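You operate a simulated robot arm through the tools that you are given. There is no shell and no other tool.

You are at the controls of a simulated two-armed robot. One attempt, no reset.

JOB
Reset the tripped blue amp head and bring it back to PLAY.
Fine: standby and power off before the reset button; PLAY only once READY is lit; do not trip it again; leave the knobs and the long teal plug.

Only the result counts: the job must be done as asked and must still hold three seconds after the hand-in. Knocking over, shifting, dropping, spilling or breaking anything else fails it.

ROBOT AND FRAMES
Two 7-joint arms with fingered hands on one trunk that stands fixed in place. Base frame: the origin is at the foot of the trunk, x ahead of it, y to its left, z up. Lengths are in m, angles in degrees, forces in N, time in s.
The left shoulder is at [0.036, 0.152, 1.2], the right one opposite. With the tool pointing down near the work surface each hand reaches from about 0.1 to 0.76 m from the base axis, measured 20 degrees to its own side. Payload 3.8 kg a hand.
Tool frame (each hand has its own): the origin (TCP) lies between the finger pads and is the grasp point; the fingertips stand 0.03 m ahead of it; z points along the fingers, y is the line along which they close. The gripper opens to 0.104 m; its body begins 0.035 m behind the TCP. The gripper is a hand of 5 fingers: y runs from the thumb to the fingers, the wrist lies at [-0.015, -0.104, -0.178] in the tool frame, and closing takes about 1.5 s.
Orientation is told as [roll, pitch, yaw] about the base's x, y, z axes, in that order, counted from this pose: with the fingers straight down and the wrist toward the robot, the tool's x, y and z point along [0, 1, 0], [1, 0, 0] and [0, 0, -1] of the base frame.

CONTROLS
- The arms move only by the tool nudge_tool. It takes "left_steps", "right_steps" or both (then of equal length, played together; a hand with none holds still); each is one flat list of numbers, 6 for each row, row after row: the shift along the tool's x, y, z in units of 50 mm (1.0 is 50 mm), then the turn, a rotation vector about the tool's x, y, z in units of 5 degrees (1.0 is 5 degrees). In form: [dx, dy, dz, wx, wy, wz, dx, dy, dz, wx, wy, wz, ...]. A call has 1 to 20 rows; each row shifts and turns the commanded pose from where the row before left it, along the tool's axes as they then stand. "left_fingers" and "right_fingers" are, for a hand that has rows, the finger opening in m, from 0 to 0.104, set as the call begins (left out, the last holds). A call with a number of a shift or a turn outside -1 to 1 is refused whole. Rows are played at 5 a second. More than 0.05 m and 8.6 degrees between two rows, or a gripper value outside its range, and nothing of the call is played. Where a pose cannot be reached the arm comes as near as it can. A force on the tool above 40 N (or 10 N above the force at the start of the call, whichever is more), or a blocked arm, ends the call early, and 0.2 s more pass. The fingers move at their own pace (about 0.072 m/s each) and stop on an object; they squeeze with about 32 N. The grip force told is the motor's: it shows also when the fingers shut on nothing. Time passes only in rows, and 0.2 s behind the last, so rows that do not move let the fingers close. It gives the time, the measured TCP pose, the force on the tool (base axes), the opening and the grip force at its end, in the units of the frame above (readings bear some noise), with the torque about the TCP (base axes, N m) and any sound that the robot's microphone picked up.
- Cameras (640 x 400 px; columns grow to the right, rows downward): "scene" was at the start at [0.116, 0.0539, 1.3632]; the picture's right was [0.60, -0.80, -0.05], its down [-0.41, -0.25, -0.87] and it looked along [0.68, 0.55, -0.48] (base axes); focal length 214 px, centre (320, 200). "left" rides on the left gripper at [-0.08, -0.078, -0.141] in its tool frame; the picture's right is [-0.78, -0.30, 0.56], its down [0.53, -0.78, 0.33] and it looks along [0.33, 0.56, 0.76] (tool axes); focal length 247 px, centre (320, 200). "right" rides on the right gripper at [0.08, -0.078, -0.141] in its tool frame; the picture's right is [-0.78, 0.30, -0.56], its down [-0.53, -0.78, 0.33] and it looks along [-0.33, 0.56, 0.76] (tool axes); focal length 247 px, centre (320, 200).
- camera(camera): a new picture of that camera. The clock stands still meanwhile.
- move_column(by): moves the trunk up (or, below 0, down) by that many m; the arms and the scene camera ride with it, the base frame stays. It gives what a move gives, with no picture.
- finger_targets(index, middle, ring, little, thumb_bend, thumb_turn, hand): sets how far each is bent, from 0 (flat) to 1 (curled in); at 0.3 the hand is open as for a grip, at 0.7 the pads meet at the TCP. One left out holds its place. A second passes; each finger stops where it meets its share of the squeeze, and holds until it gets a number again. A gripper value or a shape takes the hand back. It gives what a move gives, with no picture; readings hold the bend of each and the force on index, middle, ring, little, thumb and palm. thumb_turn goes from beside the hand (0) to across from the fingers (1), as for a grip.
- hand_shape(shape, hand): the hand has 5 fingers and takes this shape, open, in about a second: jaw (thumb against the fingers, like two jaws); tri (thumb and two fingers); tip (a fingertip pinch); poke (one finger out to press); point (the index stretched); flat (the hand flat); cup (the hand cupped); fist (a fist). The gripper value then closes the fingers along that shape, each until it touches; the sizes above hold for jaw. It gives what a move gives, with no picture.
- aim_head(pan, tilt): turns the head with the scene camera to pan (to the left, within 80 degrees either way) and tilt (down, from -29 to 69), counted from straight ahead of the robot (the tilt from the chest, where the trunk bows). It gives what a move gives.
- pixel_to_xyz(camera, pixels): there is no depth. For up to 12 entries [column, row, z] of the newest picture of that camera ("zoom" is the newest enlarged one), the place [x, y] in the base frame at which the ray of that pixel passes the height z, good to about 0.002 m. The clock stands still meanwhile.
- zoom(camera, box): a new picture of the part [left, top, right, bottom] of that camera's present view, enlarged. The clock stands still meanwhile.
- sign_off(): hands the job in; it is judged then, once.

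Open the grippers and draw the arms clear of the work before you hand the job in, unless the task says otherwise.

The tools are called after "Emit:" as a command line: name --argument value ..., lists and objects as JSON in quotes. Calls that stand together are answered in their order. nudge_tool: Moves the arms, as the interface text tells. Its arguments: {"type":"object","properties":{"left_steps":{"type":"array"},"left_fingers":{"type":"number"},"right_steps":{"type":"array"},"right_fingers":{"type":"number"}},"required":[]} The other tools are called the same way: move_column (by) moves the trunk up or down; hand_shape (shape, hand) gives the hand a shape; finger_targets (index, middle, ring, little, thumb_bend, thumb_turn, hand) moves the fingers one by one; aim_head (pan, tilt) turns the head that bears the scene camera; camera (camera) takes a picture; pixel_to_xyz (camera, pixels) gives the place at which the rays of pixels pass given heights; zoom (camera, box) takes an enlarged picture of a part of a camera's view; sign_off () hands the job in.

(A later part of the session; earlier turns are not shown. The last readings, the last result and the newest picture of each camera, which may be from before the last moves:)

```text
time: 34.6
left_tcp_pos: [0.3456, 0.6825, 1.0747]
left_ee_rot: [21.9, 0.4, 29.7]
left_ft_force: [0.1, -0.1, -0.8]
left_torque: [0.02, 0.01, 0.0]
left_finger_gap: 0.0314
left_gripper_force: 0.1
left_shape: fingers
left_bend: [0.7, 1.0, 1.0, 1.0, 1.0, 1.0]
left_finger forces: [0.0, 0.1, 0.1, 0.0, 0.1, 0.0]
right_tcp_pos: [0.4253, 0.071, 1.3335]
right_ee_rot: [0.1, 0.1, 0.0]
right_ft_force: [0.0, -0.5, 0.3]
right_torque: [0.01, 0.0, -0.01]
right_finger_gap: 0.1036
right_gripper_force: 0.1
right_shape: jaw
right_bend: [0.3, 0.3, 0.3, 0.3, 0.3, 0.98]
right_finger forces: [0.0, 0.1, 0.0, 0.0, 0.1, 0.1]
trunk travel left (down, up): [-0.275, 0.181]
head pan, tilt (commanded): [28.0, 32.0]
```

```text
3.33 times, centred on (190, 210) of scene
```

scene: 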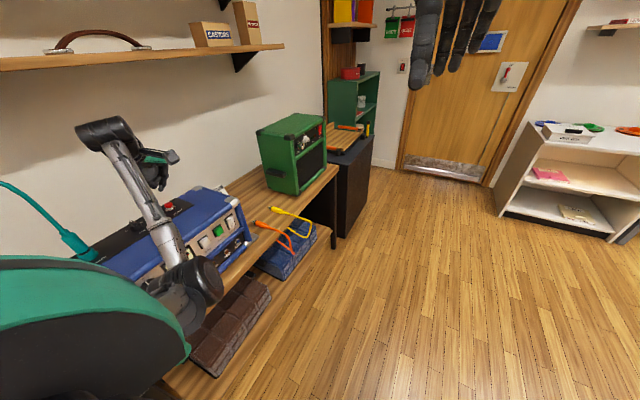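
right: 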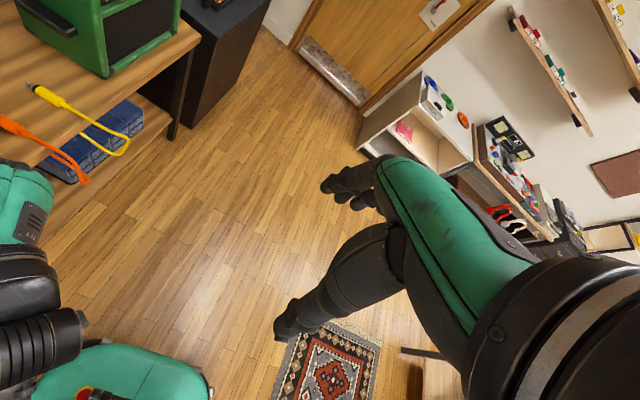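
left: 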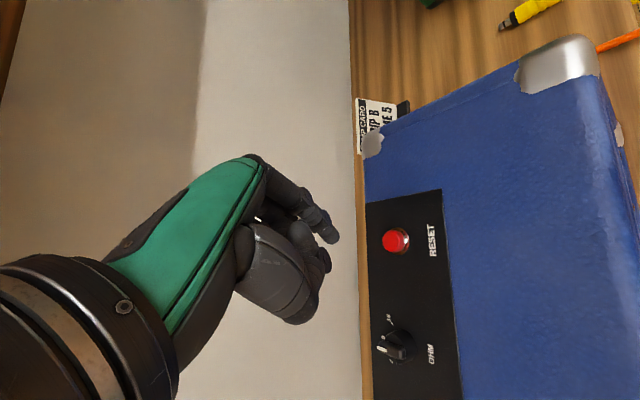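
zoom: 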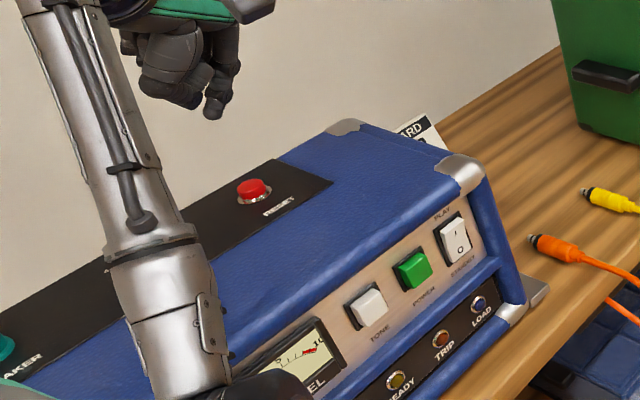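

The RESET cap stays in (it had been popped out), so the breaker is reset. I carry the hand back off the amp toward −y and undo the yaw.

Emit:
nudge_tool --left_steps '[-0.588, -0.319, -0.647, 0, 0, 0, -0.588, -0.319, -0.647, 0, 0, 0, -0.588, -0.319, -0.647, 0, 0, 0, -0.588, -0.319, -0.647, 0, 0, 0, -0.588, -0.319, -0.647, 0, 0, 0, -0.588, -0.319, -0.647, 0, 0, 0, 0, 0, 0, -0.37, 0, 0.929, 0, 0, 0, -0.37, 0, 0.929, 0, 0, 0, -0.37, 0, 0.929, 0, 0, 0, -0.37, 0, 0.929, 0, 0, 0, -0.37, 0, 0.929, 0, 0, 0, -0.37, 0, 0.929]'

Emit:
camera --camera "scene"

```text
time: 37.2
left_tcp_pos: [0.3798, 0.4301, 1.1903]
left_ee_rot: [21.8, 0.6, -0.4]
left_ft_force: [-0.1, -0.2, 0.8]
left_torque: [0.02, -0.04, 0.0]
left_finger_gap: 0.0314
left_gripper_force: 0.0
left_shape: fingers
left_bend: [0.7, 1.0, 1.0, 1.0, 1.0, 1.0]
left_finger forces: [0.0, 0.0, 0.0, 0.1, 0.0, 0.0]
right_tcp_pos: [0.4244, 0.0689, 1.3367]
right_ee_rot: [0.0, 0.1, -0.1]
right_ft_force: [0.5, -0.7, 0.6]
right_torque: [-0.01, -0.01, 0.0]
right_finger_gap: 0.1039
right_gripper_force: 0.0
right_shape: jaw
right_bend: [0.3, 0.3, 0.3, 0.3, 0.3, 0.98]
right_finger forces: [0.0, 0.0, 0.0, 0.0, 0.0, 0.0]
trunk travel left (down, up): [-0.275, 0.181]
head pan, tilt (commanded): [28.0, 32.0]
```

```text
taken
```

scene: 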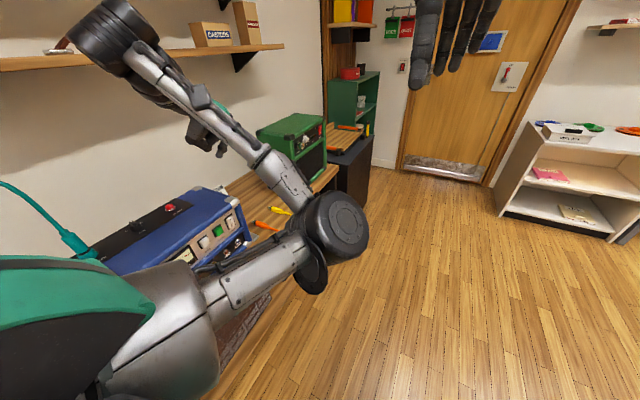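

Reverse path is working. I roll +50° back to ~72° in place.

Emit:
nudge_tool --left_steps '[0, 0, 0, 0, 1, 0, 0, 0, 0, 0, 1, 0, 0, 0, 0, 0, 1, 0, 0, 0, 0, 0, 1, 0, 0, 0, 0, 0, 1, 0, 0, 0, 0, 0, 1, 0, 0, 0, 0, 0, 1, 0, 0, 0, 0, 0, 1, 0, 0, 0, 0, 0, 1, 0, 0, 0, 0, 0, 1, 0]'

Emit:
camera --camera "scene"

```text
time: 39.5
left_tcp_pos: [0.3805, 0.4319, 1.1881]
left_ee_rot: [71.8, 0.6, -0.3]
left_ft_force: [-0.1, -0.6, -0.3]
left_torque: [-0.02, 0.02, -0.02]
left_finger_gap: 0.0313
left_gripper_force: 0.1
left_shape: fingers
left_bend: [0.7, 1.0, 1.0, 1.0, 1.0, 1.0]
left_finger forces: [0.0, 0.0, 0.1, 0.0, 0.1, 0.0]
right_tcp_pos: [0.4256, 0.0711, 1.3362]
right_ee_rot: [0.0, 0.2, 0.0]
right_ft_force: [1.6, 0.2, 0.9]
right_torque: [-0.01, -0.01, 0.0]
right_finger_gap: 0.1035
right_gripper_force: 0.1
right_shape: jaw
right_bend: [0.3, 0.3, 0.3, 0.3, 0.3, 0.98]
right_finger forces: [0.0, 0.1, 0.0, 0.1, 0.0, 0.0]
trunk travel left (down, up): [-0.275, 0.181]
head pan, tilt (commanded): [28.0, 32.0]
```

```text
taken
```

scene: 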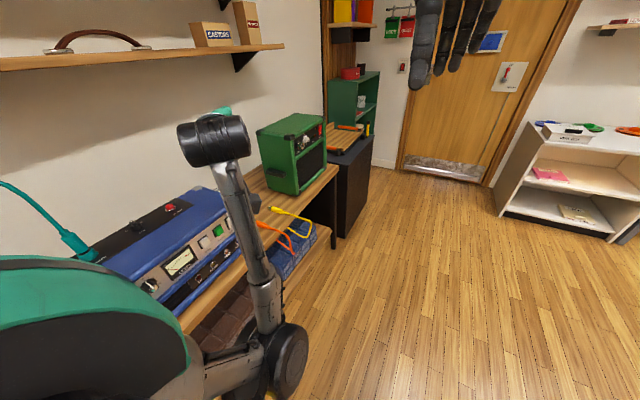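

Posture matches the earlier one. I lower the hand 140 mm straight down in front of the panel.

Emit:
nudge_tool --left_steps '[-0.665, -0.03, 0.2185, 0, 0, 0, -0.665, -0.03, 0.2185, 0, 0, 0, -0.665, -0.03, 0.2185, 0, 0, 0, -0.665, -0.03, 0.2185, 0, 0, 0]'

Emit:
camera --camera "scene"

```text
time: 40.5
left_tcp_pos: [0.3852, 0.4322, 1.058]
left_ee_rot: [71.8, -0.7, -0.2]
left_ft_force: [-0.6, 0.4, -0.1]
left_torque: [0.0, -0.05, -0.01]
left_finger_gap: 0.0317
left_gripper_force: 0.0
left_shape: fingers
left_bend: [0.7, 1.0, 1.0, 1.0, 1.0, 1.0]
left_finger forces: [0.0, 0.0, 0.0, 0.0, 0.0, 0.1]
left hand out of reach, approached as far as the arm can: row 1, 2
right_tcp_pos: [0.4248, 0.0711, 1.3362]
right_ee_rot: [0.0, 0.1, 0.0]
right_ft_force: [-0.6, 0.3, -0.4]
right_torque: [0.01, 0.02, 0.01]
right_finger_gap: 0.1034
right_gripper_force: 0.1
right_shape: jaw
right_bend: [0.3, 0.3, 0.3, 0.3, 0.3, 0.98]
right_finger forces: [0.0, 0.0, 0.0, 0.0, 0.1, 0.0]
trunk travel left (down, up): [-0.275, 0.181]
head pan, tilt (commanded): [28.0, 32.0]
```

```text
taken
```

scene: 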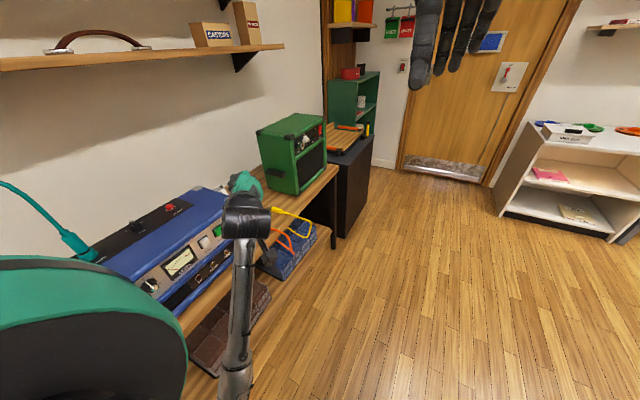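

The arm follows with slight lag; I continue down the remaining ~140 mm to panel height.

Emit:
nudge_tool --left_steps '[-0.665, 0, 0.2185, 0, 0, 0, -0.665, 0, 0.2185, 0, 0, 0, -0.665, 0, 0.2185, 0, 0, 0, -0.665, 0, 0.2185, 0, 0, 0, 0, 0, 0, 0, 0, 0, 0, 0, 0, 0, 0, 0]'

Emit:
camera --camera "scene"

Emit:
camera --camera "left"

```text
time: 41.1
left_tcp_pos: [0.4169, 0.4345, 1.0525]
left_ee_rot: [73.2, -9.9, -0.6]
left_ft_force: [-0.2, -0.4, 0.2]
left_torque: [0.0, -0.02, 0.04]
left_finger_gap: 0.0313
left_gripper_force: 0.1
left_shape: fingers
left_bend: [0.7, 1.0, 1.0, 1.0, 1.0, 1.0]
left_finger forces: [0.0, 0.0, 0.1, 0.1, 0.1, 0.0]
right_tcp_pos: [0.4233, 0.0705, 1.3358]
right_ee_rot: [-0.1, 0.1, 0.0]
right_ft_force: [0.1, -0.2, -0.3]
right_torque: [0.0, -0.01, -0.02]
right_finger_gap: 0.1034
right_gripper_force: 0.1
right_shape: jaw
right_bend: [0.3, 0.3, 0.3, 0.3, 0.3, 0.98]
right_finger forces: [0.0, 0.0, 0.0, 0.0, 0.0, 0.1]
trunk travel left (down, up): [-0.275, 0.181]
head pan, tilt (commanded): [28.0, 32.0]
stopped in row 3 (left hand): the arm was blocked; the commanded pose is now the measured one
```

```text
taken
```

scene: 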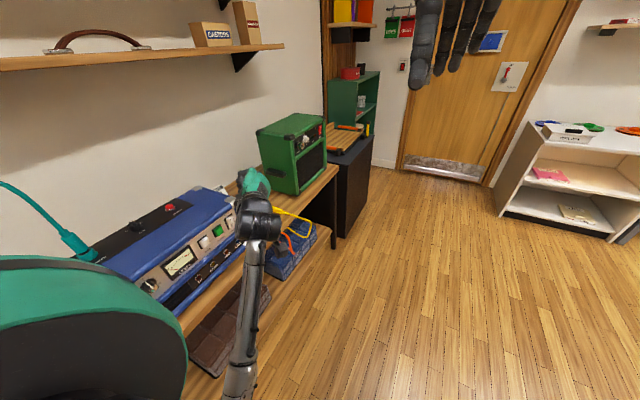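

```text
taken
```

left: 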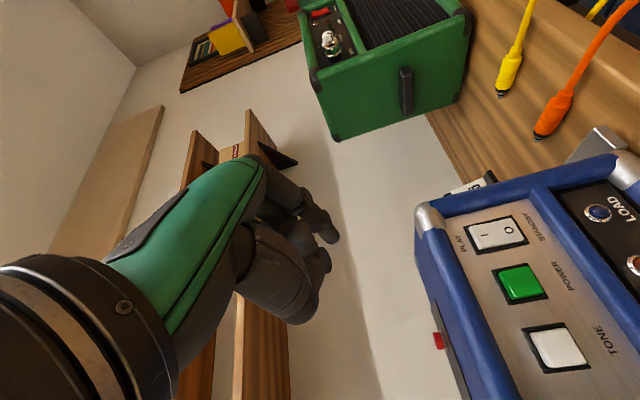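

The low-elbow posture is blocked going down, but it works with the hand near shoulder height. So I go back up to z≈1.19 and level the pitch; then I will lower the trunk to bring the hand in front of the panel.

Emit:
nudge_tool --left_steps '[0.67, -0.06, -0.226, 0, 0, 0, 0.67, -0.06, -0.226, 0, 0, 0, 0.67, -0.06, -0.226, 0, 0, 0, 0.67, -0.06, -0.226, 0, 0, 0, 0, 0, 0, 0.289, 0, 0.957, 0, 0, 0, 0.289, 0, 0.957, 0, 0, 0, 0, 0, 0]'

Emit:
camera --camera "scene"

```text
time: 42.7
left_tcp_pos: [0.3942, 0.4314, 1.1889]
left_ee_rot: [73.2, 0.2, -0.6]
left_ft_force: [-0.2, 0.3, -0.6]
left_torque: [0.04, -0.05, -0.01]
left_finger_gap: 0.0313
left_gripper_force: 0.0
left_shape: fingers
left_bend: [0.7, 1.0, 1.0, 1.0, 1.0, 1.0]
left_finger forces: [0.0, 0.0, 0.0, 0.1, 0.0, 0.0]
left hand out of reach, approached as far as the arm can: row 3, 4
right_tcp_pos: [0.4249, 0.0707, 1.3369]
right_ee_rot: [0.0, 0.1, 0.0]
right_ft_force: [0.5, 0.3, 0.3]
right_torque: [0.02, -0.01, 0.01]
right_finger_gap: 0.1036
right_gripper_force: 0.1
right_shape: jaw
right_bend: [0.3, 0.3, 0.3, 0.3, 0.3, 0.98]
right_finger forces: [0.0, 0.1, 0.0, 0.0, 0.1, 0.0]
trunk travel left (down, up): [-0.275, 0.181]
head pan, tilt (commanded): [28.0, 32.0]
```

```text
taken
```

scene: 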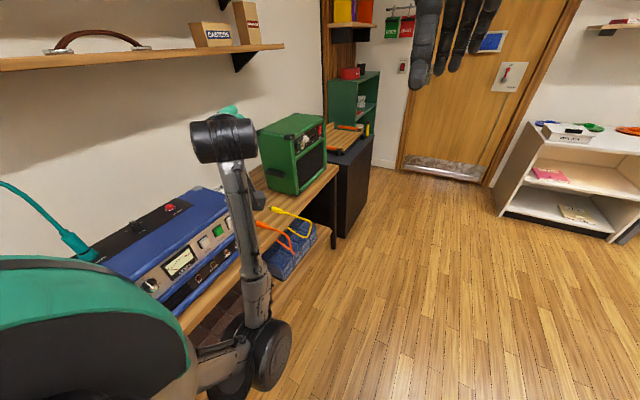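

I check how far out and high the robot's own base is before lowering, using the right camera's view of it.

Emit:
camera --camera "right"

Emit:
pixel_to_xyz --camera "right" --pixels '[[120, 350, 0.2], [120, 350, 0.5], [120, 350, 0.7], [205, 390, 0.2], [205, 390, 0.5], [60, 365, 0.2], [60, 365, 0.5]]'

```text
taken
```

right: 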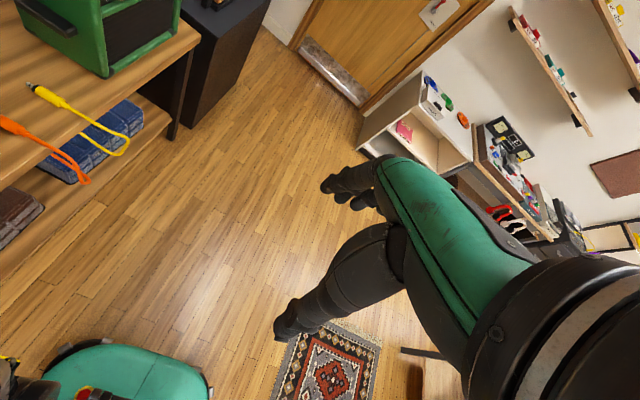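

```text
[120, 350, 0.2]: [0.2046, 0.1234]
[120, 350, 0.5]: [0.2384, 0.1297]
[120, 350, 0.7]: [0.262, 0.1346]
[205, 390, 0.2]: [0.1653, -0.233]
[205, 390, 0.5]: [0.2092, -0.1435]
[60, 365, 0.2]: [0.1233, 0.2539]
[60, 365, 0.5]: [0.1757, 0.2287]
```

The base is low (z≈0.2–0.3), so the elbow will stay well above it. I lower the trunk in stages, first 0.10 m.

Emit:
move_column --by -0.1

Emit:
camera --camera "scene"

Emit:
camera --camera "right"

```text
time: 44.0
left_tcp_pos: [0.4117, 0.4328, 1.0598]
left_ee_rot: [73.2, 4.5, -0.5]
left_ft_force: [-1.1, 0.4, -0.2]
left_torque: [-0.01, -0.02, 0.02]
left_finger_gap: 0.0312
left_gripper_force: 0.0
left_shape: fingers
left_bend: [0.7, 1.0, 1.0, 1.0, 1.0, 1.0]
left_finger forces: [0.0, 0.0, 0.0, 0.1, 0.0, 0.0]
right_tcp_pos: [0.4237, 0.0718, 1.2369]
right_ee_rot: [0.0, 0.0, 0.0]
right_ft_force: [-1.2, 0.1, -0.6]
right_torque: [-0.04, -0.01, -0.01]
right_finger_gap: 0.1034
right_gripper_force: 0.0
right_shape: jaw
right_bend: [0.3, 0.3, 0.3, 0.3, 0.3, 0.98]
right_finger forces: [0.0, 0.0, 0.1, 0.0, 0.0, 0.1]
trunk travel left (down, up): [-0.175, 0.281]
head pan, tilt (commanded): [28.0, 32.0]
```

```text
taken
```

scene: 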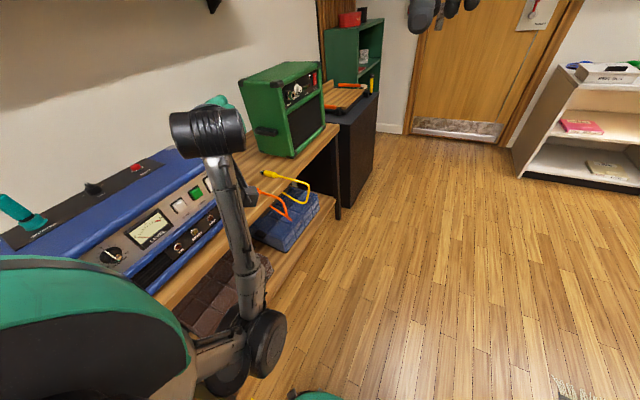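

```text
taken
```

right: 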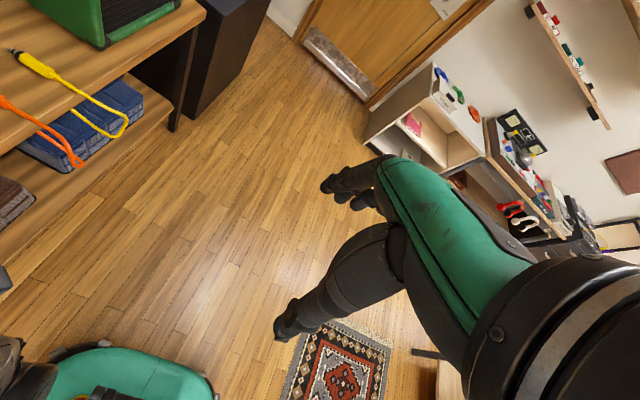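

The hand is now at z≈1.06, still clear in front of the amp. I lower another 0.10 m.

Emit:
move_column --by -0.1

Emit:
camera --camera "scene"

Emit:
camera --camera "left"

```text
time: 45.4
left_tcp_pos: [0.4467, 0.4325, 0.8828]
left_ee_rot: [73.1, 13.9, -0.5]
left_ft_force: [0.5, 0.6, -0.5]
left_torque: [-0.04, -0.03, -0.02]
left_finger_gap: 0.0315
left_gripper_force: 0.0
left_shape: fingers
left_bend: [0.7, 1.0, 1.0, 1.0, 1.0, 1.0]
left_finger forces: [0.1, 0.1, 0.0, 0.1, 0.0, 0.0]
right_tcp_pos: [0.4233, 0.0703, 1.1378]
right_ee_rot: [0.1, 0.0, 0.0]
right_ft_force: [0.4, 0.1, 0.7]
right_torque: [-0.01, 0.03, 0.02]
right_finger_gap: 0.1039
right_gripper_force: 0.1
right_shape: jaw
right_bend: [0.3, 0.3, 0.3, 0.3, 0.3, 0.98]
right_finger forces: [0.1, 0.1, 0.1, 0.0, 0.0, 0.0]
trunk travel left (down, up): [-0.075, 0.381]
head pan, tilt (commanded): [28.0, 32.0]
```

```text
taken
```

scene: 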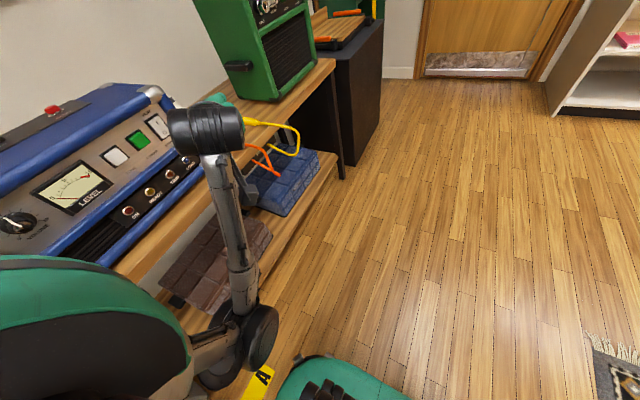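

```text
taken
```

left: 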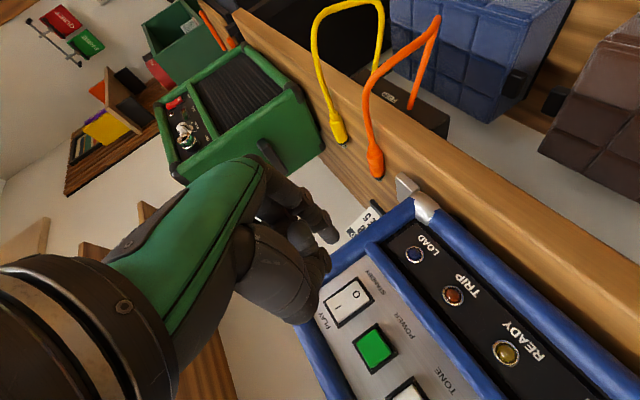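

The hand has come to (0.447, 0.433, 0.883) with some pitch, and the panel is in good view of both cameras. I run two still rows to see whether the pose is steady.

Emit:
nudge_tool --left_steps '[0, 0, 0, 0, 0, 0, 0, 0, 0, 0, 0, 0]'

```text
time: 46.0
left_tcp_pos: [0.4475, 0.4335, 0.883]
left_ee_rot: [73.1, 13.8, -0.5]
left_ft_force: [1.0, 1.3, 0.8]
left_torque: [-0.01, -0.03, 0.03]
left_finger_gap: 0.0313
left_gripper_force: 0.0
left_shape: fingers
left_bend: [0.7, 1.0, 1.0, 1.0, 1.0, 1.0]
left_finger forces: [0.1, 0.0, 0.0, 0.1, 0.0, 0.0]
right_tcp_pos: [0.4238, 0.0697, 1.1362]
right_ee_rot: [0.0, 0.1, 0.0]
right_ft_force: [0.4, -0.4, -0.5]
right_torque: [0.01, -0.01, 0.01]
right_finger_gap: 0.1036
right_gripper_force: 0.1
right_shape: jaw
right_bend: [0.3, 0.3, 0.3, 0.3, 0.3, 0.98]
right_finger forces: [0.0, 0.0, 0.0, 0.0, 0.1, 0.1]
trunk travel left (down, up): [-0.075, 0.381]
head pan, tilt (commanded): [28.0, 32.0]
```

It is steady; the small pitch only tilts the hand about its pointing axis, which is fine. I shift to a standoff in front of the green POWER button.

Emit:
nudge_tool --left_steps '[0.108, -0.503, 0.118, 0, 0, 0, 0.108, -0.503, 0.118, 0, 0, 0, 0.108, -0.503, 0.118, 0, 0, 0, 0, 0, 0, 0, 0, 0]'

Emit:
camera --camera "left"

Emit:
camera --camera "scene"

```text
time: 47.0
left_tcp_pos: [0.4343, 0.471, 0.918]
left_ee_rot: [73.0, 14.0, -0.5]
left_ft_force: [0.3, 0.4, 0.0]
left_torque: [0.01, 0.02, -0.03]
left_finger_gap: 0.0314
left_gripper_force: 0.2
left_shape: fingers
left_bend: [0.7, 1.0, 1.0, 1.0, 1.0, 1.0]
left_finger forces: [0.0, 0.0, 0.0, 0.1, 0.1, 0.1]
left hand out of reach, approached as far as the arm can: row 1, 2, 3
right_tcp_pos: [0.4245, 0.07, 1.1353]
right_ee_rot: [0.0, 0.1, 0.0]
right_ft_force: [0.1, 0.0, -0.5]
right_torque: [0.0, 0.01, -0.01]
right_finger_gap: 0.1037
right_gripper_force: 0.1
right_shape: jaw
right_bend: [0.3, 0.3, 0.3, 0.3, 0.3, 0.98]
right_finger forces: [0.0, 0.0, 0.0, 0.1, 0.0, 0.0]
trunk travel left (down, up): [-0.075, 0.381]
head pan, tilt (commanded): [28.0, 32.0]
```

```text
taken
```

left: 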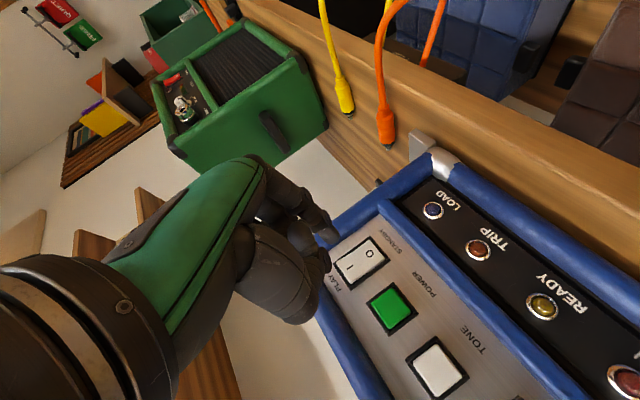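

```text
taken
```

scene: 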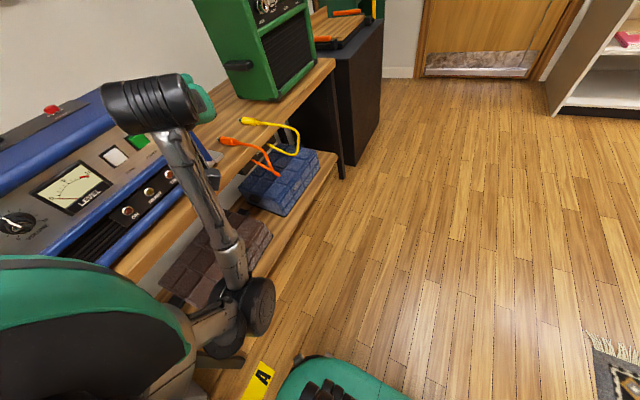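

The left arm is at a joint limit here, and the panel (facing −y) suits the right arm much better: it can point at it with index up and forearm in line. I first lift the left hand clear, up and back from the panel.

Emit:
nudge_tool --left_steps '[0.697, -0.191, -0.38, 0, 0, 0, 0.697, -0.191, -0.38, 0, 0, 0, 0.697, -0.191, -0.38, 0, 0, 0, 0.697, -0.191, -0.38, 0, 0, 0, 0.697, -0.191, -0.38, 0, 0, 0]'

Emit:
camera --camera "scene"

Emit:
camera --camera "right"

```text
time: 48.1
left_tcp_pos: [0.4332, 0.4287, 1.1176]
left_ee_rot: [73.1, 14.0, -0.4]
left_ft_force: [-0.4, -0.1, 0.9]
left_torque: [-0.03, -0.05, 0.03]
left_finger_gap: 0.0314
left_gripper_force: 0.0
left_shape: fingers
left_bend: [0.7, 1.0, 1.0, 1.0, 1.0, 1.0]
left_finger forces: [0.0, 0.0, 0.0, 0.0, 0.0, 0.1]
right_tcp_pos: [0.4249, 0.0691, 1.1353]
right_ee_rot: [-0.1, 0.1, 0.1]
right_ft_force: [-0.5, -0.5, 1.1]
right_torque: [0.04, 0.0, 0.0]
right_finger_gap: 0.1039
right_gripper_force: 0.0
right_shape: jaw
right_bend: [0.3, 0.3, 0.3, 0.3, 0.3, 0.98]
right_finger forces: [0.0, 0.1, 0.0, 0.1, 0.0, 0.0]
trunk travel left (down, up): [-0.075, 0.381]
head pan, tilt (commanded): [28.0, 32.0]
```

```text
taken
```

scene: 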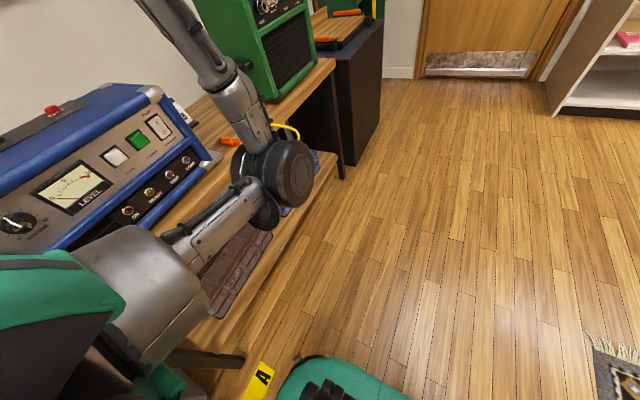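

```text
taken
```

right: 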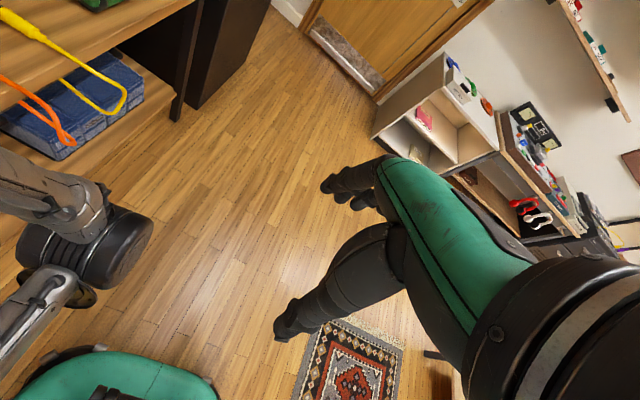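

The left elbow now sits in front of the chest, which suits a palm-down posture with the wrist toward −y. I spin the left hand about its finger axis (~50° first), staying in the air at z≈1.12.

Emit:
nudge_tool --left_steps '[0, 0, 0, 0.159, -0.269, -0.95, 0, 0, 0, 0.159, -0.269, -0.95, 0, 0, 0, 0.159, -0.269, -0.95, 0, 0, 0, 0.159, -0.269, -0.95, 0, 0, 0, 0.159, -0.269, -0.95, 0, 0, 0, 0.159, -0.269, -0.95, 0, 0, 0, 0.159, -0.269, -0.95, 0, 0, 0, 0.159, -0.269, -0.95, 0, 0, 0, 0.159, -0.269, -0.95, 0, 0, 0, 0.159, -0.269, -0.95]'

Emit:
camera --camera "scene"

Emit:
camera --camera "left"

```text
time: 50.4
left_tcp_pos: [0.4349, 0.4321, 1.1171]
left_ee_rot: [55.6, -26.2, 26.9]
left_ft_force: [0.0, -0.4, -0.3]
left_torque: [0.0, 0.01, -0.02]
left_finger_gap: 0.0315
left_gripper_force: 0.0
left_shape: fingers
left_bend: [0.7, 1.0, 1.0, 1.0, 1.0, 1.0]
left_finger forces: [0.1, 0.1, 0.1, 0.0, 0.0, 0.0]
right_tcp_pos: [0.4253, 0.07, 1.1361]
right_ee_rot: [0.1, 0.0, 0.0]
right_ft_force: [-0.8, -0.2, -0.2]
right_torque: [-0.02, -0.02, 0.0]
right_finger_gap: 0.1037
right_gripper_force: 0.0
right_shape: jaw
right_bend: [0.3, 0.3, 0.3, 0.3, 0.3, 0.98]
right_finger forces: [0.0, 0.1, 0.1, 0.1, 0.0, 0.0]
trunk travel left (down, up): [-0.075, 0.381]
head pan, tilt (commanded): [28.0, 32.0]
```

```text
taken
```

scene: 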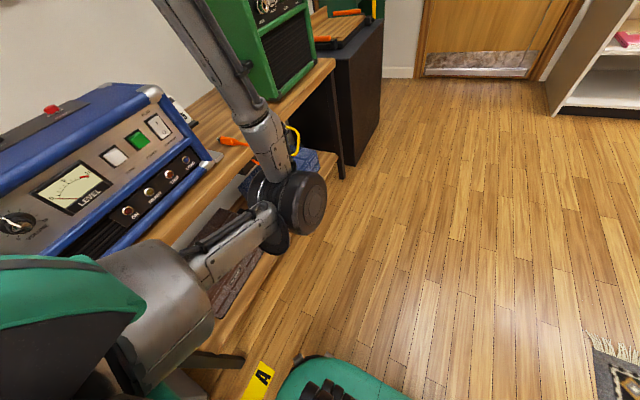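

```text
taken
```

left: 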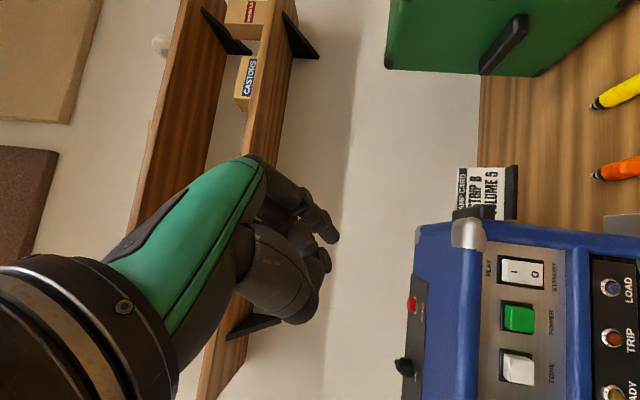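

That went smoothly. I continue the spin by another 50°.

Emit:
nudge_tool --left_steps '[0, 0, 0, 0.159, -0.269, -0.95, 0, 0, 0, 0.159, -0.269, -0.95, 0, 0, 0, 0.159, -0.269, -0.95, 0, 0, 0, 0.159, -0.269, -0.95, 0, 0, 0, 0.159, -0.269, -0.95, 0, 0, 0, 0.159, -0.269, -0.95, 0, 0, 0, 0.159, -0.269, -0.95, 0, 0, 0, 0.159, -0.269, -0.95, 0, 0, 0, 0.159, -0.269, -0.95, 0, 0, 0, 0.159, -0.269, -0.95]'

Emit:
camera --camera "scene"

Emit:
camera --camera "left"

```text
time: 52.5
left_tcp_pos: [0.4332, 0.4316, 1.1179]
left_ee_rot: [6.4, -45.5, 82.6]
left_ft_force: [0.3, -0.5, 1.0]
left_torque: [0.02, 0.06, 0.01]
left_finger_gap: 0.0315
left_gripper_force: 0.0
left_shape: fingers
left_bend: [0.7, 1.0, 1.0, 1.0, 1.0, 1.0]
left_finger forces: [0.0, 0.0, 0.0, 0.0, 0.1, 0.0]
right_tcp_pos: [0.4251, 0.0694, 1.1351]
right_ee_rot: [-0.1, 0.2, 0.0]
right_ft_force: [0.0, -0.1, 0.5]
right_torque: [0.0, -0.03, 0.01]
right_finger_gap: 0.1036
right_gripper_force: 0.1
right_shape: jaw
right_bend: [0.3, 0.3, 0.3, 0.3, 0.3, 0.98]
right_finger forces: [0.0, 0.1, 0.0, 0.0, 0.0, 0.0]
trunk travel left (down, up): [-0.075, 0.381]
head pan, tilt (commanded): [28.0, 32.0]
```

```text
taken
```

scene: 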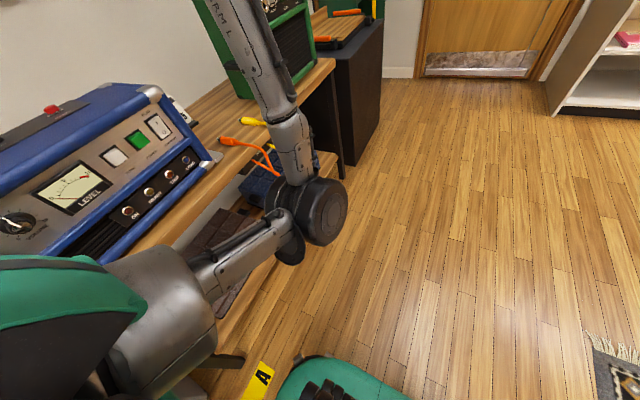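

```text
taken
```

left: 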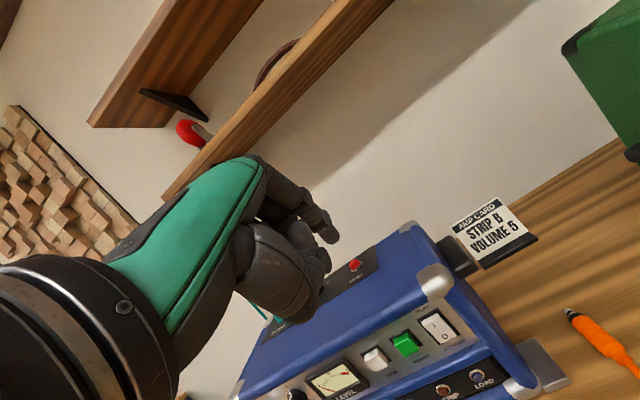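

The left hand now points at the panel palm-down with a comfortable wrist, and its camera sees the whole panel upright. I lower it to panel height in front of POWER, keeping y≈0.43.

Emit:
nudge_tool --left_steps '[0.171, -0.612, 0.581, 0, 0, 0, 0.171, -0.612, 0.581, 0, 0, 0, 0.171, -0.612, 0.581, 0, 0, 0, 0.171, -0.612, 0.581, 0, 0, 0, 0.171, -0.612, 0.581, 0, 0, 0, 0, 0, 0, 0, 0, 0]'

Emit:
camera --camera "scene"

Emit:
camera --camera "left"

```text
time: 54.0
left_tcp_pos: [0.3856, 0.4289, 0.9101]
left_ee_rot: [5.9, -45.5, 82.9]
left_ft_force: [-0.1, 0.4, 0.0]
left_torque: [0.0, 0.01, -0.03]
left_finger_gap: 0.0313
left_gripper_force: 0.1
left_shape: fingers
left_bend: [0.7, 1.0, 1.0, 1.0, 1.0, 1.0]
left_finger forces: [0.0, 0.0, 0.0, 0.0, 0.1, 0.1]
left hand out of reach, approached as far as the arm can: row 5
right_tcp_pos: [0.4253, 0.0703, 1.1367]
right_ee_rot: [0.0, 0.1, -0.1]
right_ft_force: [-0.1, -0.2, 0.7]
right_torque: [0.04, 0.02, -0.01]
right_finger_gap: 0.1037
right_gripper_force: 0.1
right_shape: jaw
right_bend: [0.3, 0.3, 0.3, 0.3, 0.3, 0.98]
right_finger forces: [0.0, 0.0, 0.0, 0.0, 0.0, 0.0]
trunk travel left (down, up): [-0.075, 0.381]
head pan, tilt (commanded): [28.0, 32.0]
```

```text
taken
```

scene: 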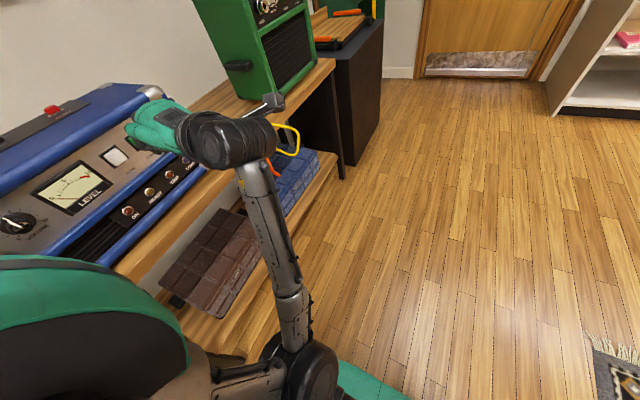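

```text
taken
```

left: 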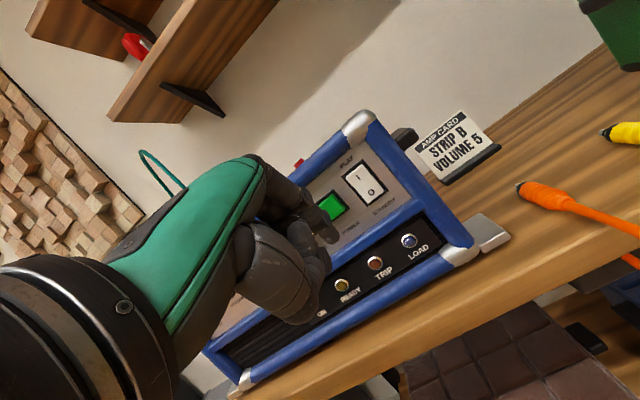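

The hand is at (0.386, 0.429, 0.910), pointing at the panel. I advance 50 mm along +y and then check alignment with POWER.

Emit:
nudge_tool --left_steps '[0.0246, 0.3476, 0.3587, 0, 0, 0, 0.0246, 0.3476, 0.3587, 0, 0, 0, 0, 0, 0, 0, 0, 0]'

Emit:
camera --camera "left"

Emit:
zoom --camera "left" --box '[260, 140, 440, 270]'

Emit:
camera --camera "scene"

```text
time: 54.8
left_tcp_pos: [0.3863, 0.4816, 0.9079]
left_ee_rot: [6.6, -45.5, 82.5]
left_ft_force: [0.2, 0.5, -0.5]
left_torque: [0.01, -0.02, 0.01]
left_finger_gap: 0.0312
left_gripper_force: 0.0
left_shape: fingers
left_bend: [0.7, 1.0, 1.0, 1.0, 1.0, 1.0]
left_finger forces: [0.0, 0.1, 0.1, 0.0, 0.0, 0.0]
right_tcp_pos: [0.4249, 0.0694, 1.136]
right_ee_rot: [0.0, 0.1, 0.0]
right_ft_force: [0.0, 0.6, 1.0]
right_torque: [0.01, -0.03, 0.02]
right_finger_gap: 0.1039
right_gripper_force: 0.1
right_shape: jaw
right_bend: [0.3, 0.3, 0.3, 0.3, 0.3, 0.98]
right_finger forces: [0.0, 0.1, 0.0, 0.0, 0.0, 0.0]
trunk travel left (down, up): [-0.075, 0.381]
head pan, tilt (commanded): [28.0, 32.0]
```

```text
taken
```

left: 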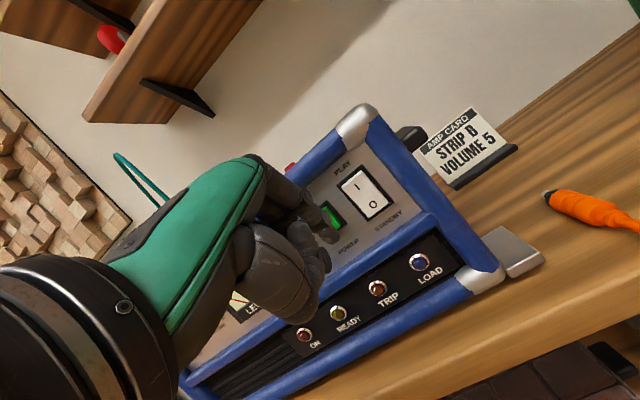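

```text
3.08 times, centred on (350, 205) of left
```

zoom: 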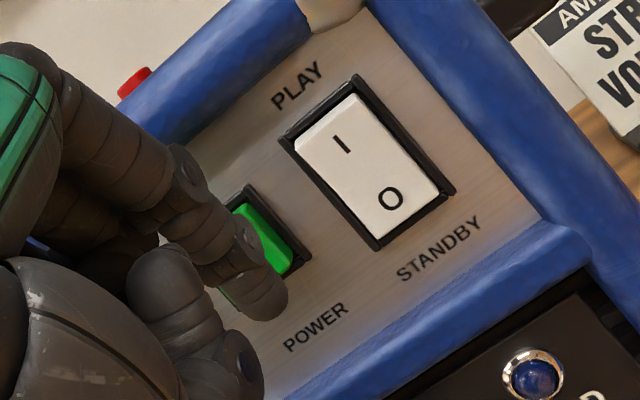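

```text
taken
```

scene: 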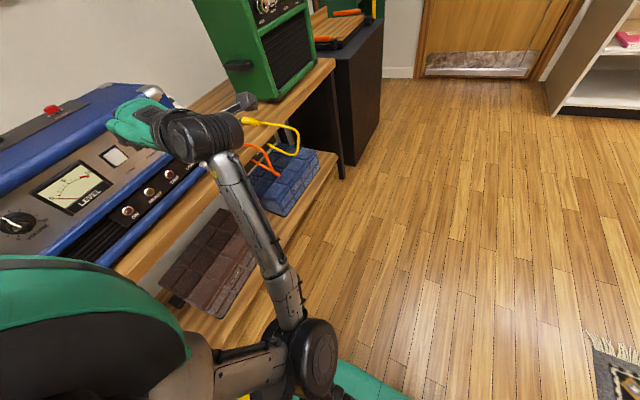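

Emit:
pixel_to_xyz --camera "left" --pixels '[[365.6, 195.3, 0.89], [365.6, 195.3, 0.9], [365.6, 195.3, 0.905], [333.8, 239.1, 0.89], [333.8, 239.1, 0.895], [333.8, 239.1, 0.9]]'

```text
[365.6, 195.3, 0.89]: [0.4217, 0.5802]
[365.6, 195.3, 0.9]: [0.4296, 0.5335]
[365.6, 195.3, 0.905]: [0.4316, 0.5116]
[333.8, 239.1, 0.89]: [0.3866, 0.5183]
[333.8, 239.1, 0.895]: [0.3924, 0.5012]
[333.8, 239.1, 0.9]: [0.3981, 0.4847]
```

The tip is at ≈(0.390, 0.508, 0.893), about 11 mm too far in +x for the POWER button (0.379, 0.549, 0.899). I shift −11 mm in x, +4 mm in z and 10 mm forward.

Emit:
nudge_tool --left_steps '[0.119, 0.088, 0.047, 0, 0, 0, 0.119, 0.088, 0.047, 0, 0, 0, 0, 0, 0, 0, 0, 0]'

Emit:
camera --camera "left"

Emit:
zoom --camera "left" --box '[260, 140, 440, 270]'

```text
time: 55.5
left_tcp_pos: [0.3761, 0.4921, 0.9142]
left_ee_rot: [6.5, -45.5, 82.6]
left_ft_force: [0.1, 0.5, 0.6]
left_torque: [0.03, -0.01, 0.0]
left_finger_gap: 0.0314
left_gripper_force: 0.0
left_shape: fingers
left_bend: [0.7, 1.0, 1.0, 1.0, 1.0, 1.0]
left_finger forces: [0.0, 0.0, 0.0, 0.0, 0.0, 0.0]
right_tcp_pos: [0.4257, 0.0702, 1.1364]
right_ee_rot: [0.0, 0.1, -0.1]
right_ft_force: [-0.4, -0.2, -0.7]
right_torque: [0.0, 0.02, 0.02]
right_finger_gap: 0.1036
right_gripper_force: 0.0
right_shape: jaw
right_bend: [0.3, 0.3, 0.3, 0.3, 0.3, 0.98]
right_finger forces: [0.1, 0.1, 0.0, 0.0, 0.0, 0.0]
trunk travel left (down, up): [-0.075, 0.381]
head pan, tilt (commanded): [28.0, 32.0]
```

```text
taken
```

left: 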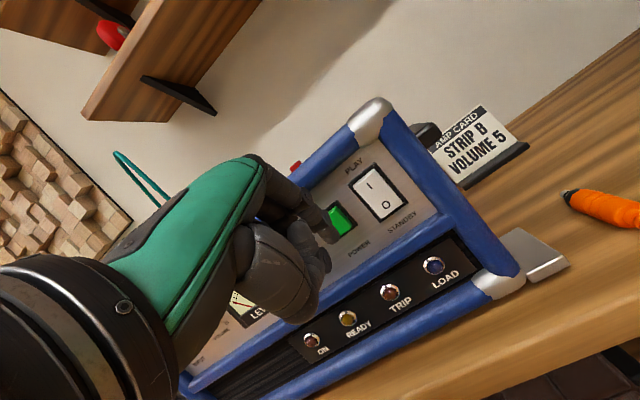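

```text
3.08 times, centred on (350, 205) of left
```

zoom: 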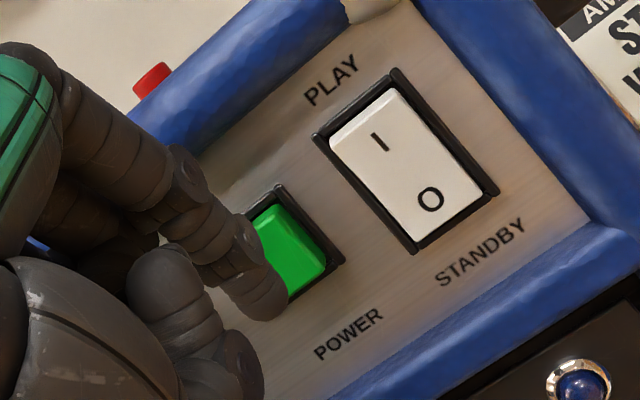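

The tip is now lined up with POWER (projected contact at the green's centre). I advance 20 mm in 5 mm steps.

Emit:
nudge_tool --left_steps '[0.0041, 0.0624, 0.0787, 0, 0, 0, 0.0041, 0.0624, 0.0787, 0, 0, 0, 0.0041, 0.0624, 0.0787, 0, 0, 0, 0.0041, 0.0624, 0.0787, 0, 0, 0]'

Emit:
zoom --camera "left" --box '[260, 140, 500, 320]'

```text
time: 56.5
left_tcp_pos: [0.3738, 0.5134, 0.912]
left_ee_rot: [6.4, -45.4, 82.5]
left_ft_force: [0.1, -0.5, -0.7]
left_torque: [0.01, 0.02, -0.02]
left_finger_gap: 0.0315
left_gripper_force: 0.0
left_shape: fingers
left_bend: [0.7, 1.0, 1.0, 1.0, 1.0, 1.0]
left_finger forces: [0.0, 0.0, 0.0, 0.1, 0.1, 0.1]
right_tcp_pos: [0.4254, 0.0702, 1.1355]
right_ee_rot: [0.0, 0.1, 0.0]
right_ft_force: [-0.7, 0.1, 0.0]
right_torque: [0.0, 0.01, 0.01]
right_finger_gap: 0.1034
right_gripper_force: 0.1
right_shape: jaw
right_bend: [0.3, 0.3, 0.3, 0.3, 0.3, 0.98]
right_finger forces: [0.1, 0.0, 0.1, 0.0, 0.0, 0.0]
trunk travel left (down, up): [-0.075, 0.381]
head pan, tilt (commanded): [28.0, 32.0]
```

```text
2.22 times, centred on (380, 230) of left
```

zoom: 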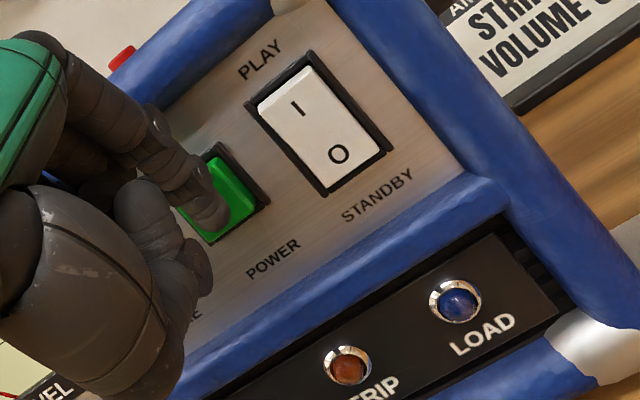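

No contact yet. I continue in 2 mm steps.

Emit:
nudge_tool --left_steps '[0.002, 0.0278, 0.0287, 0, 0, 0, 0.002, 0.0278, 0.0287, 0, 0, 0, 0.002, 0.0278, 0.0287, 0, 0, 0]'

Emit:
zoom --camera "left" --box '[260, 140, 500, 320]'

```text
time: 57.4
left_tcp_pos: [0.374, 0.5167, 0.9123]
left_ee_rot: [6.4, -45.6, 82.5]
left_ft_force: [0.0, -0.8, 0.5]
left_torque: [-0.04, 0.0, -0.03]
left_finger_gap: 0.0305
left_gripper_force: 0.1
left_shape: fingers
left_bend: [0.7, 1.0, 1.0, 1.0, 1.0, 1.0]
left_finger forces: [1.1, 0.0, 0.0, 0.1, 0.0, 0.1]
right_tcp_pos: [0.4244, 0.07, 1.1361]
right_ee_rot: [-0.1, 0.1, 0.0]
right_ft_force: [0.6, -0.8, -0.4]
right_torque: [0.02, 0.03, -0.02]
right_finger_gap: 0.1039
right_gripper_force: 0.0
right_shape: jaw
right_bend: [0.3, 0.3, 0.3, 0.3, 0.3, 0.98]
right_finger forces: [0.1, 0.1, 0.0, 0.1, 0.1, 0.0]
trunk travel left (down, up): [-0.075, 0.381]
head pan, tilt (commanded): [28.0, 32.0]
```

```text
2.22 times, centred on (380, 230) of left
```

zoom: 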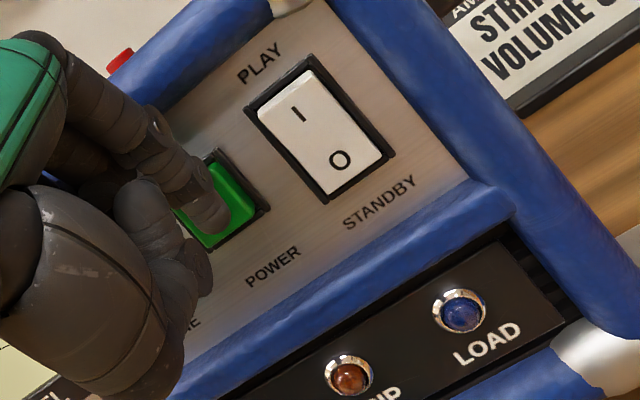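

Contact at 1.1 N. I press in 1.5 mm steps as before to get one click.

Emit:
nudge_tool --left_steps '[0.0015, 0.0209, 0.0215, 0, 0, 0, 0.0015, 0.0209, 0.0215, 0, 0, 0, 0.0015, 0.0209, 0.0215, 0, 0, 0]'

Emit:
zoom --camera "left" --box '[260, 140, 500, 320]'

```text
time: 58.1
left_tcp_pos: [0.3743, 0.5204, 0.9125]
left_ee_rot: [6.4, -45.5, 82.5]
left_ft_force: [-0.5, -2.5, 1.6]
left_torque: [0.01, 0.0, -0.03]
left_finger_gap: 0.0299
left_gripper_force: 1.2
left_shape: fingers
left_bend: [0.7, 1.0, 1.0, 1.0, 1.0, 1.0]
left_finger forces: [2.6, 0.0, 0.0, 0.0, 0.0, 0.1]
right_tcp_pos: [0.4246, 0.0688, 1.1352]
right_ee_rot: [0.0, 0.1, 0.0]
right_ft_force: [0.2, -0.4, -0.2]
right_torque: [0.01, 0.01, 0.02]
right_finger_gap: 0.1036
right_gripper_force: 0.0
right_shape: jaw
right_bend: [0.3, 0.3, 0.3, 0.3, 0.3, 0.98]
right_finger forces: [0.0, 0.0, 0.1, 0.0, 0.0, 0.0]
trunk travel left (down, up): [-0.075, 0.381]
head pan, tilt (commanded): [28.0, 32.0]
heard: click
```

```text
2.22 times, centred on (380, 230) of left
```

zoom: 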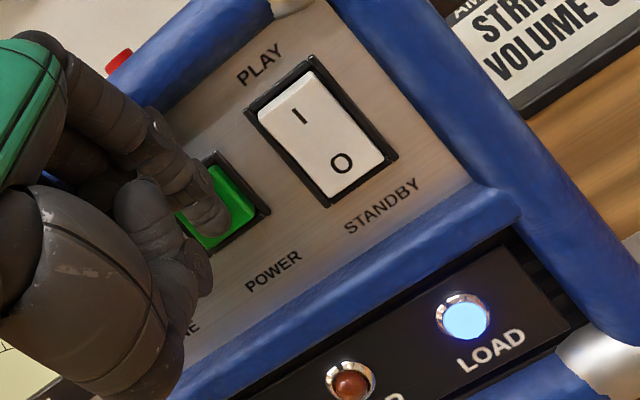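

A click, and LOAD lit up at (463,315) with TRIP dark: power is on. I back off 45 mm and check the lamps, waiting for READY.

Emit:
nudge_tool --left_steps '[-0.022, -0.313, -0.323, 0, 0, 0, -0.022, -0.313, -0.323, 0, 0, 0, 0, 0, 0, 0, 0, 0]'

Emit:
camera --camera "left"

Emit:
zoom --camera "left" --box '[260, 140, 500, 360]'

Emit:
zoom --camera "scene" --box '[0, 80, 260, 260]'

```text
time: 59.0
left_tcp_pos: [0.3789, 0.4801, 0.9186]
left_ee_rot: [5.9, -46.4, 83.6]
left_ft_force: [0.1, -0.2, 0.8]
left_torque: [0.02, -0.02, 0.01]
left_finger_gap: 0.0313
left_gripper_force: 0.0
left_shape: fingers
left_bend: [0.7, 1.0, 1.0, 1.0, 1.0, 1.0]
left_finger forces: [0.1, 0.0, 0.1, 0.1, 0.0, 0.0]
left hand out of reach, approached as far as the arm can: row 2
right_tcp_pos: [0.4248, 0.0707, 1.1353]
right_ee_rot: [0.0, 0.0, -0.1]
right_ft_force: [-0.7, -0.2, -0.7]
right_torque: [-0.02, -0.01, 0.01]
right_finger_gap: 0.1038
right_gripper_force: 0.0
right_shape: jaw
right_bend: [0.3, 0.3, 0.3, 0.3, 0.3, 0.98]
right_finger forces: [0.1, 0.0, 0.1, 0.0, 0.1, 0.1]
trunk travel left (down, up): [-0.075, 0.381]
head pan, tilt (commanded): [28.0, 32.0]
```

```text
taken
```

left: 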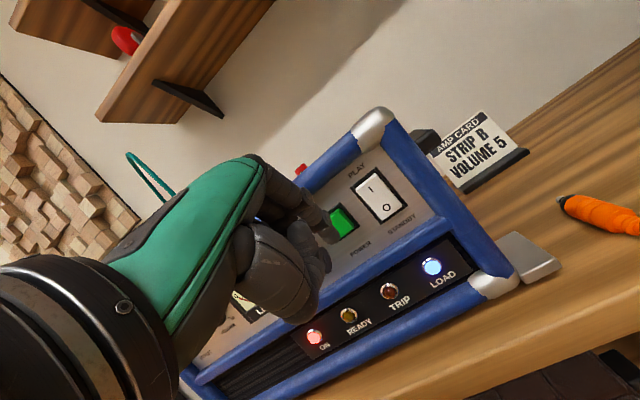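

```text
1.82 times, centred on (380, 250) of left
```

zoom: 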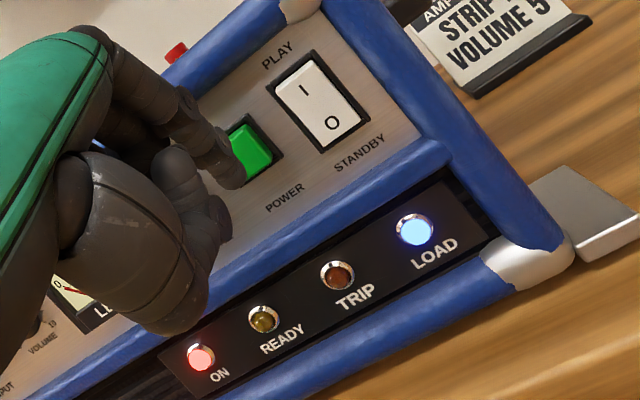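

```text
2.22 times, centred on (130, 170) of scene
```

zoom: 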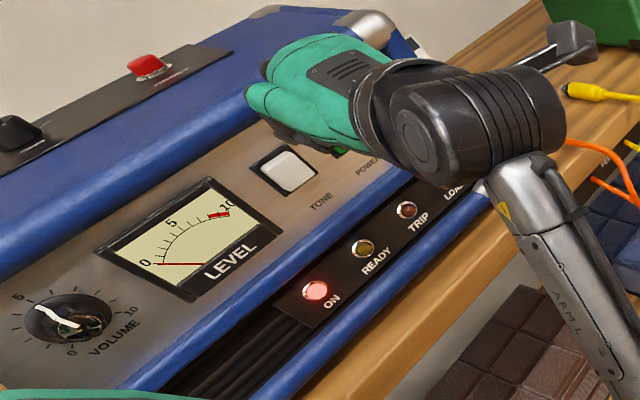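

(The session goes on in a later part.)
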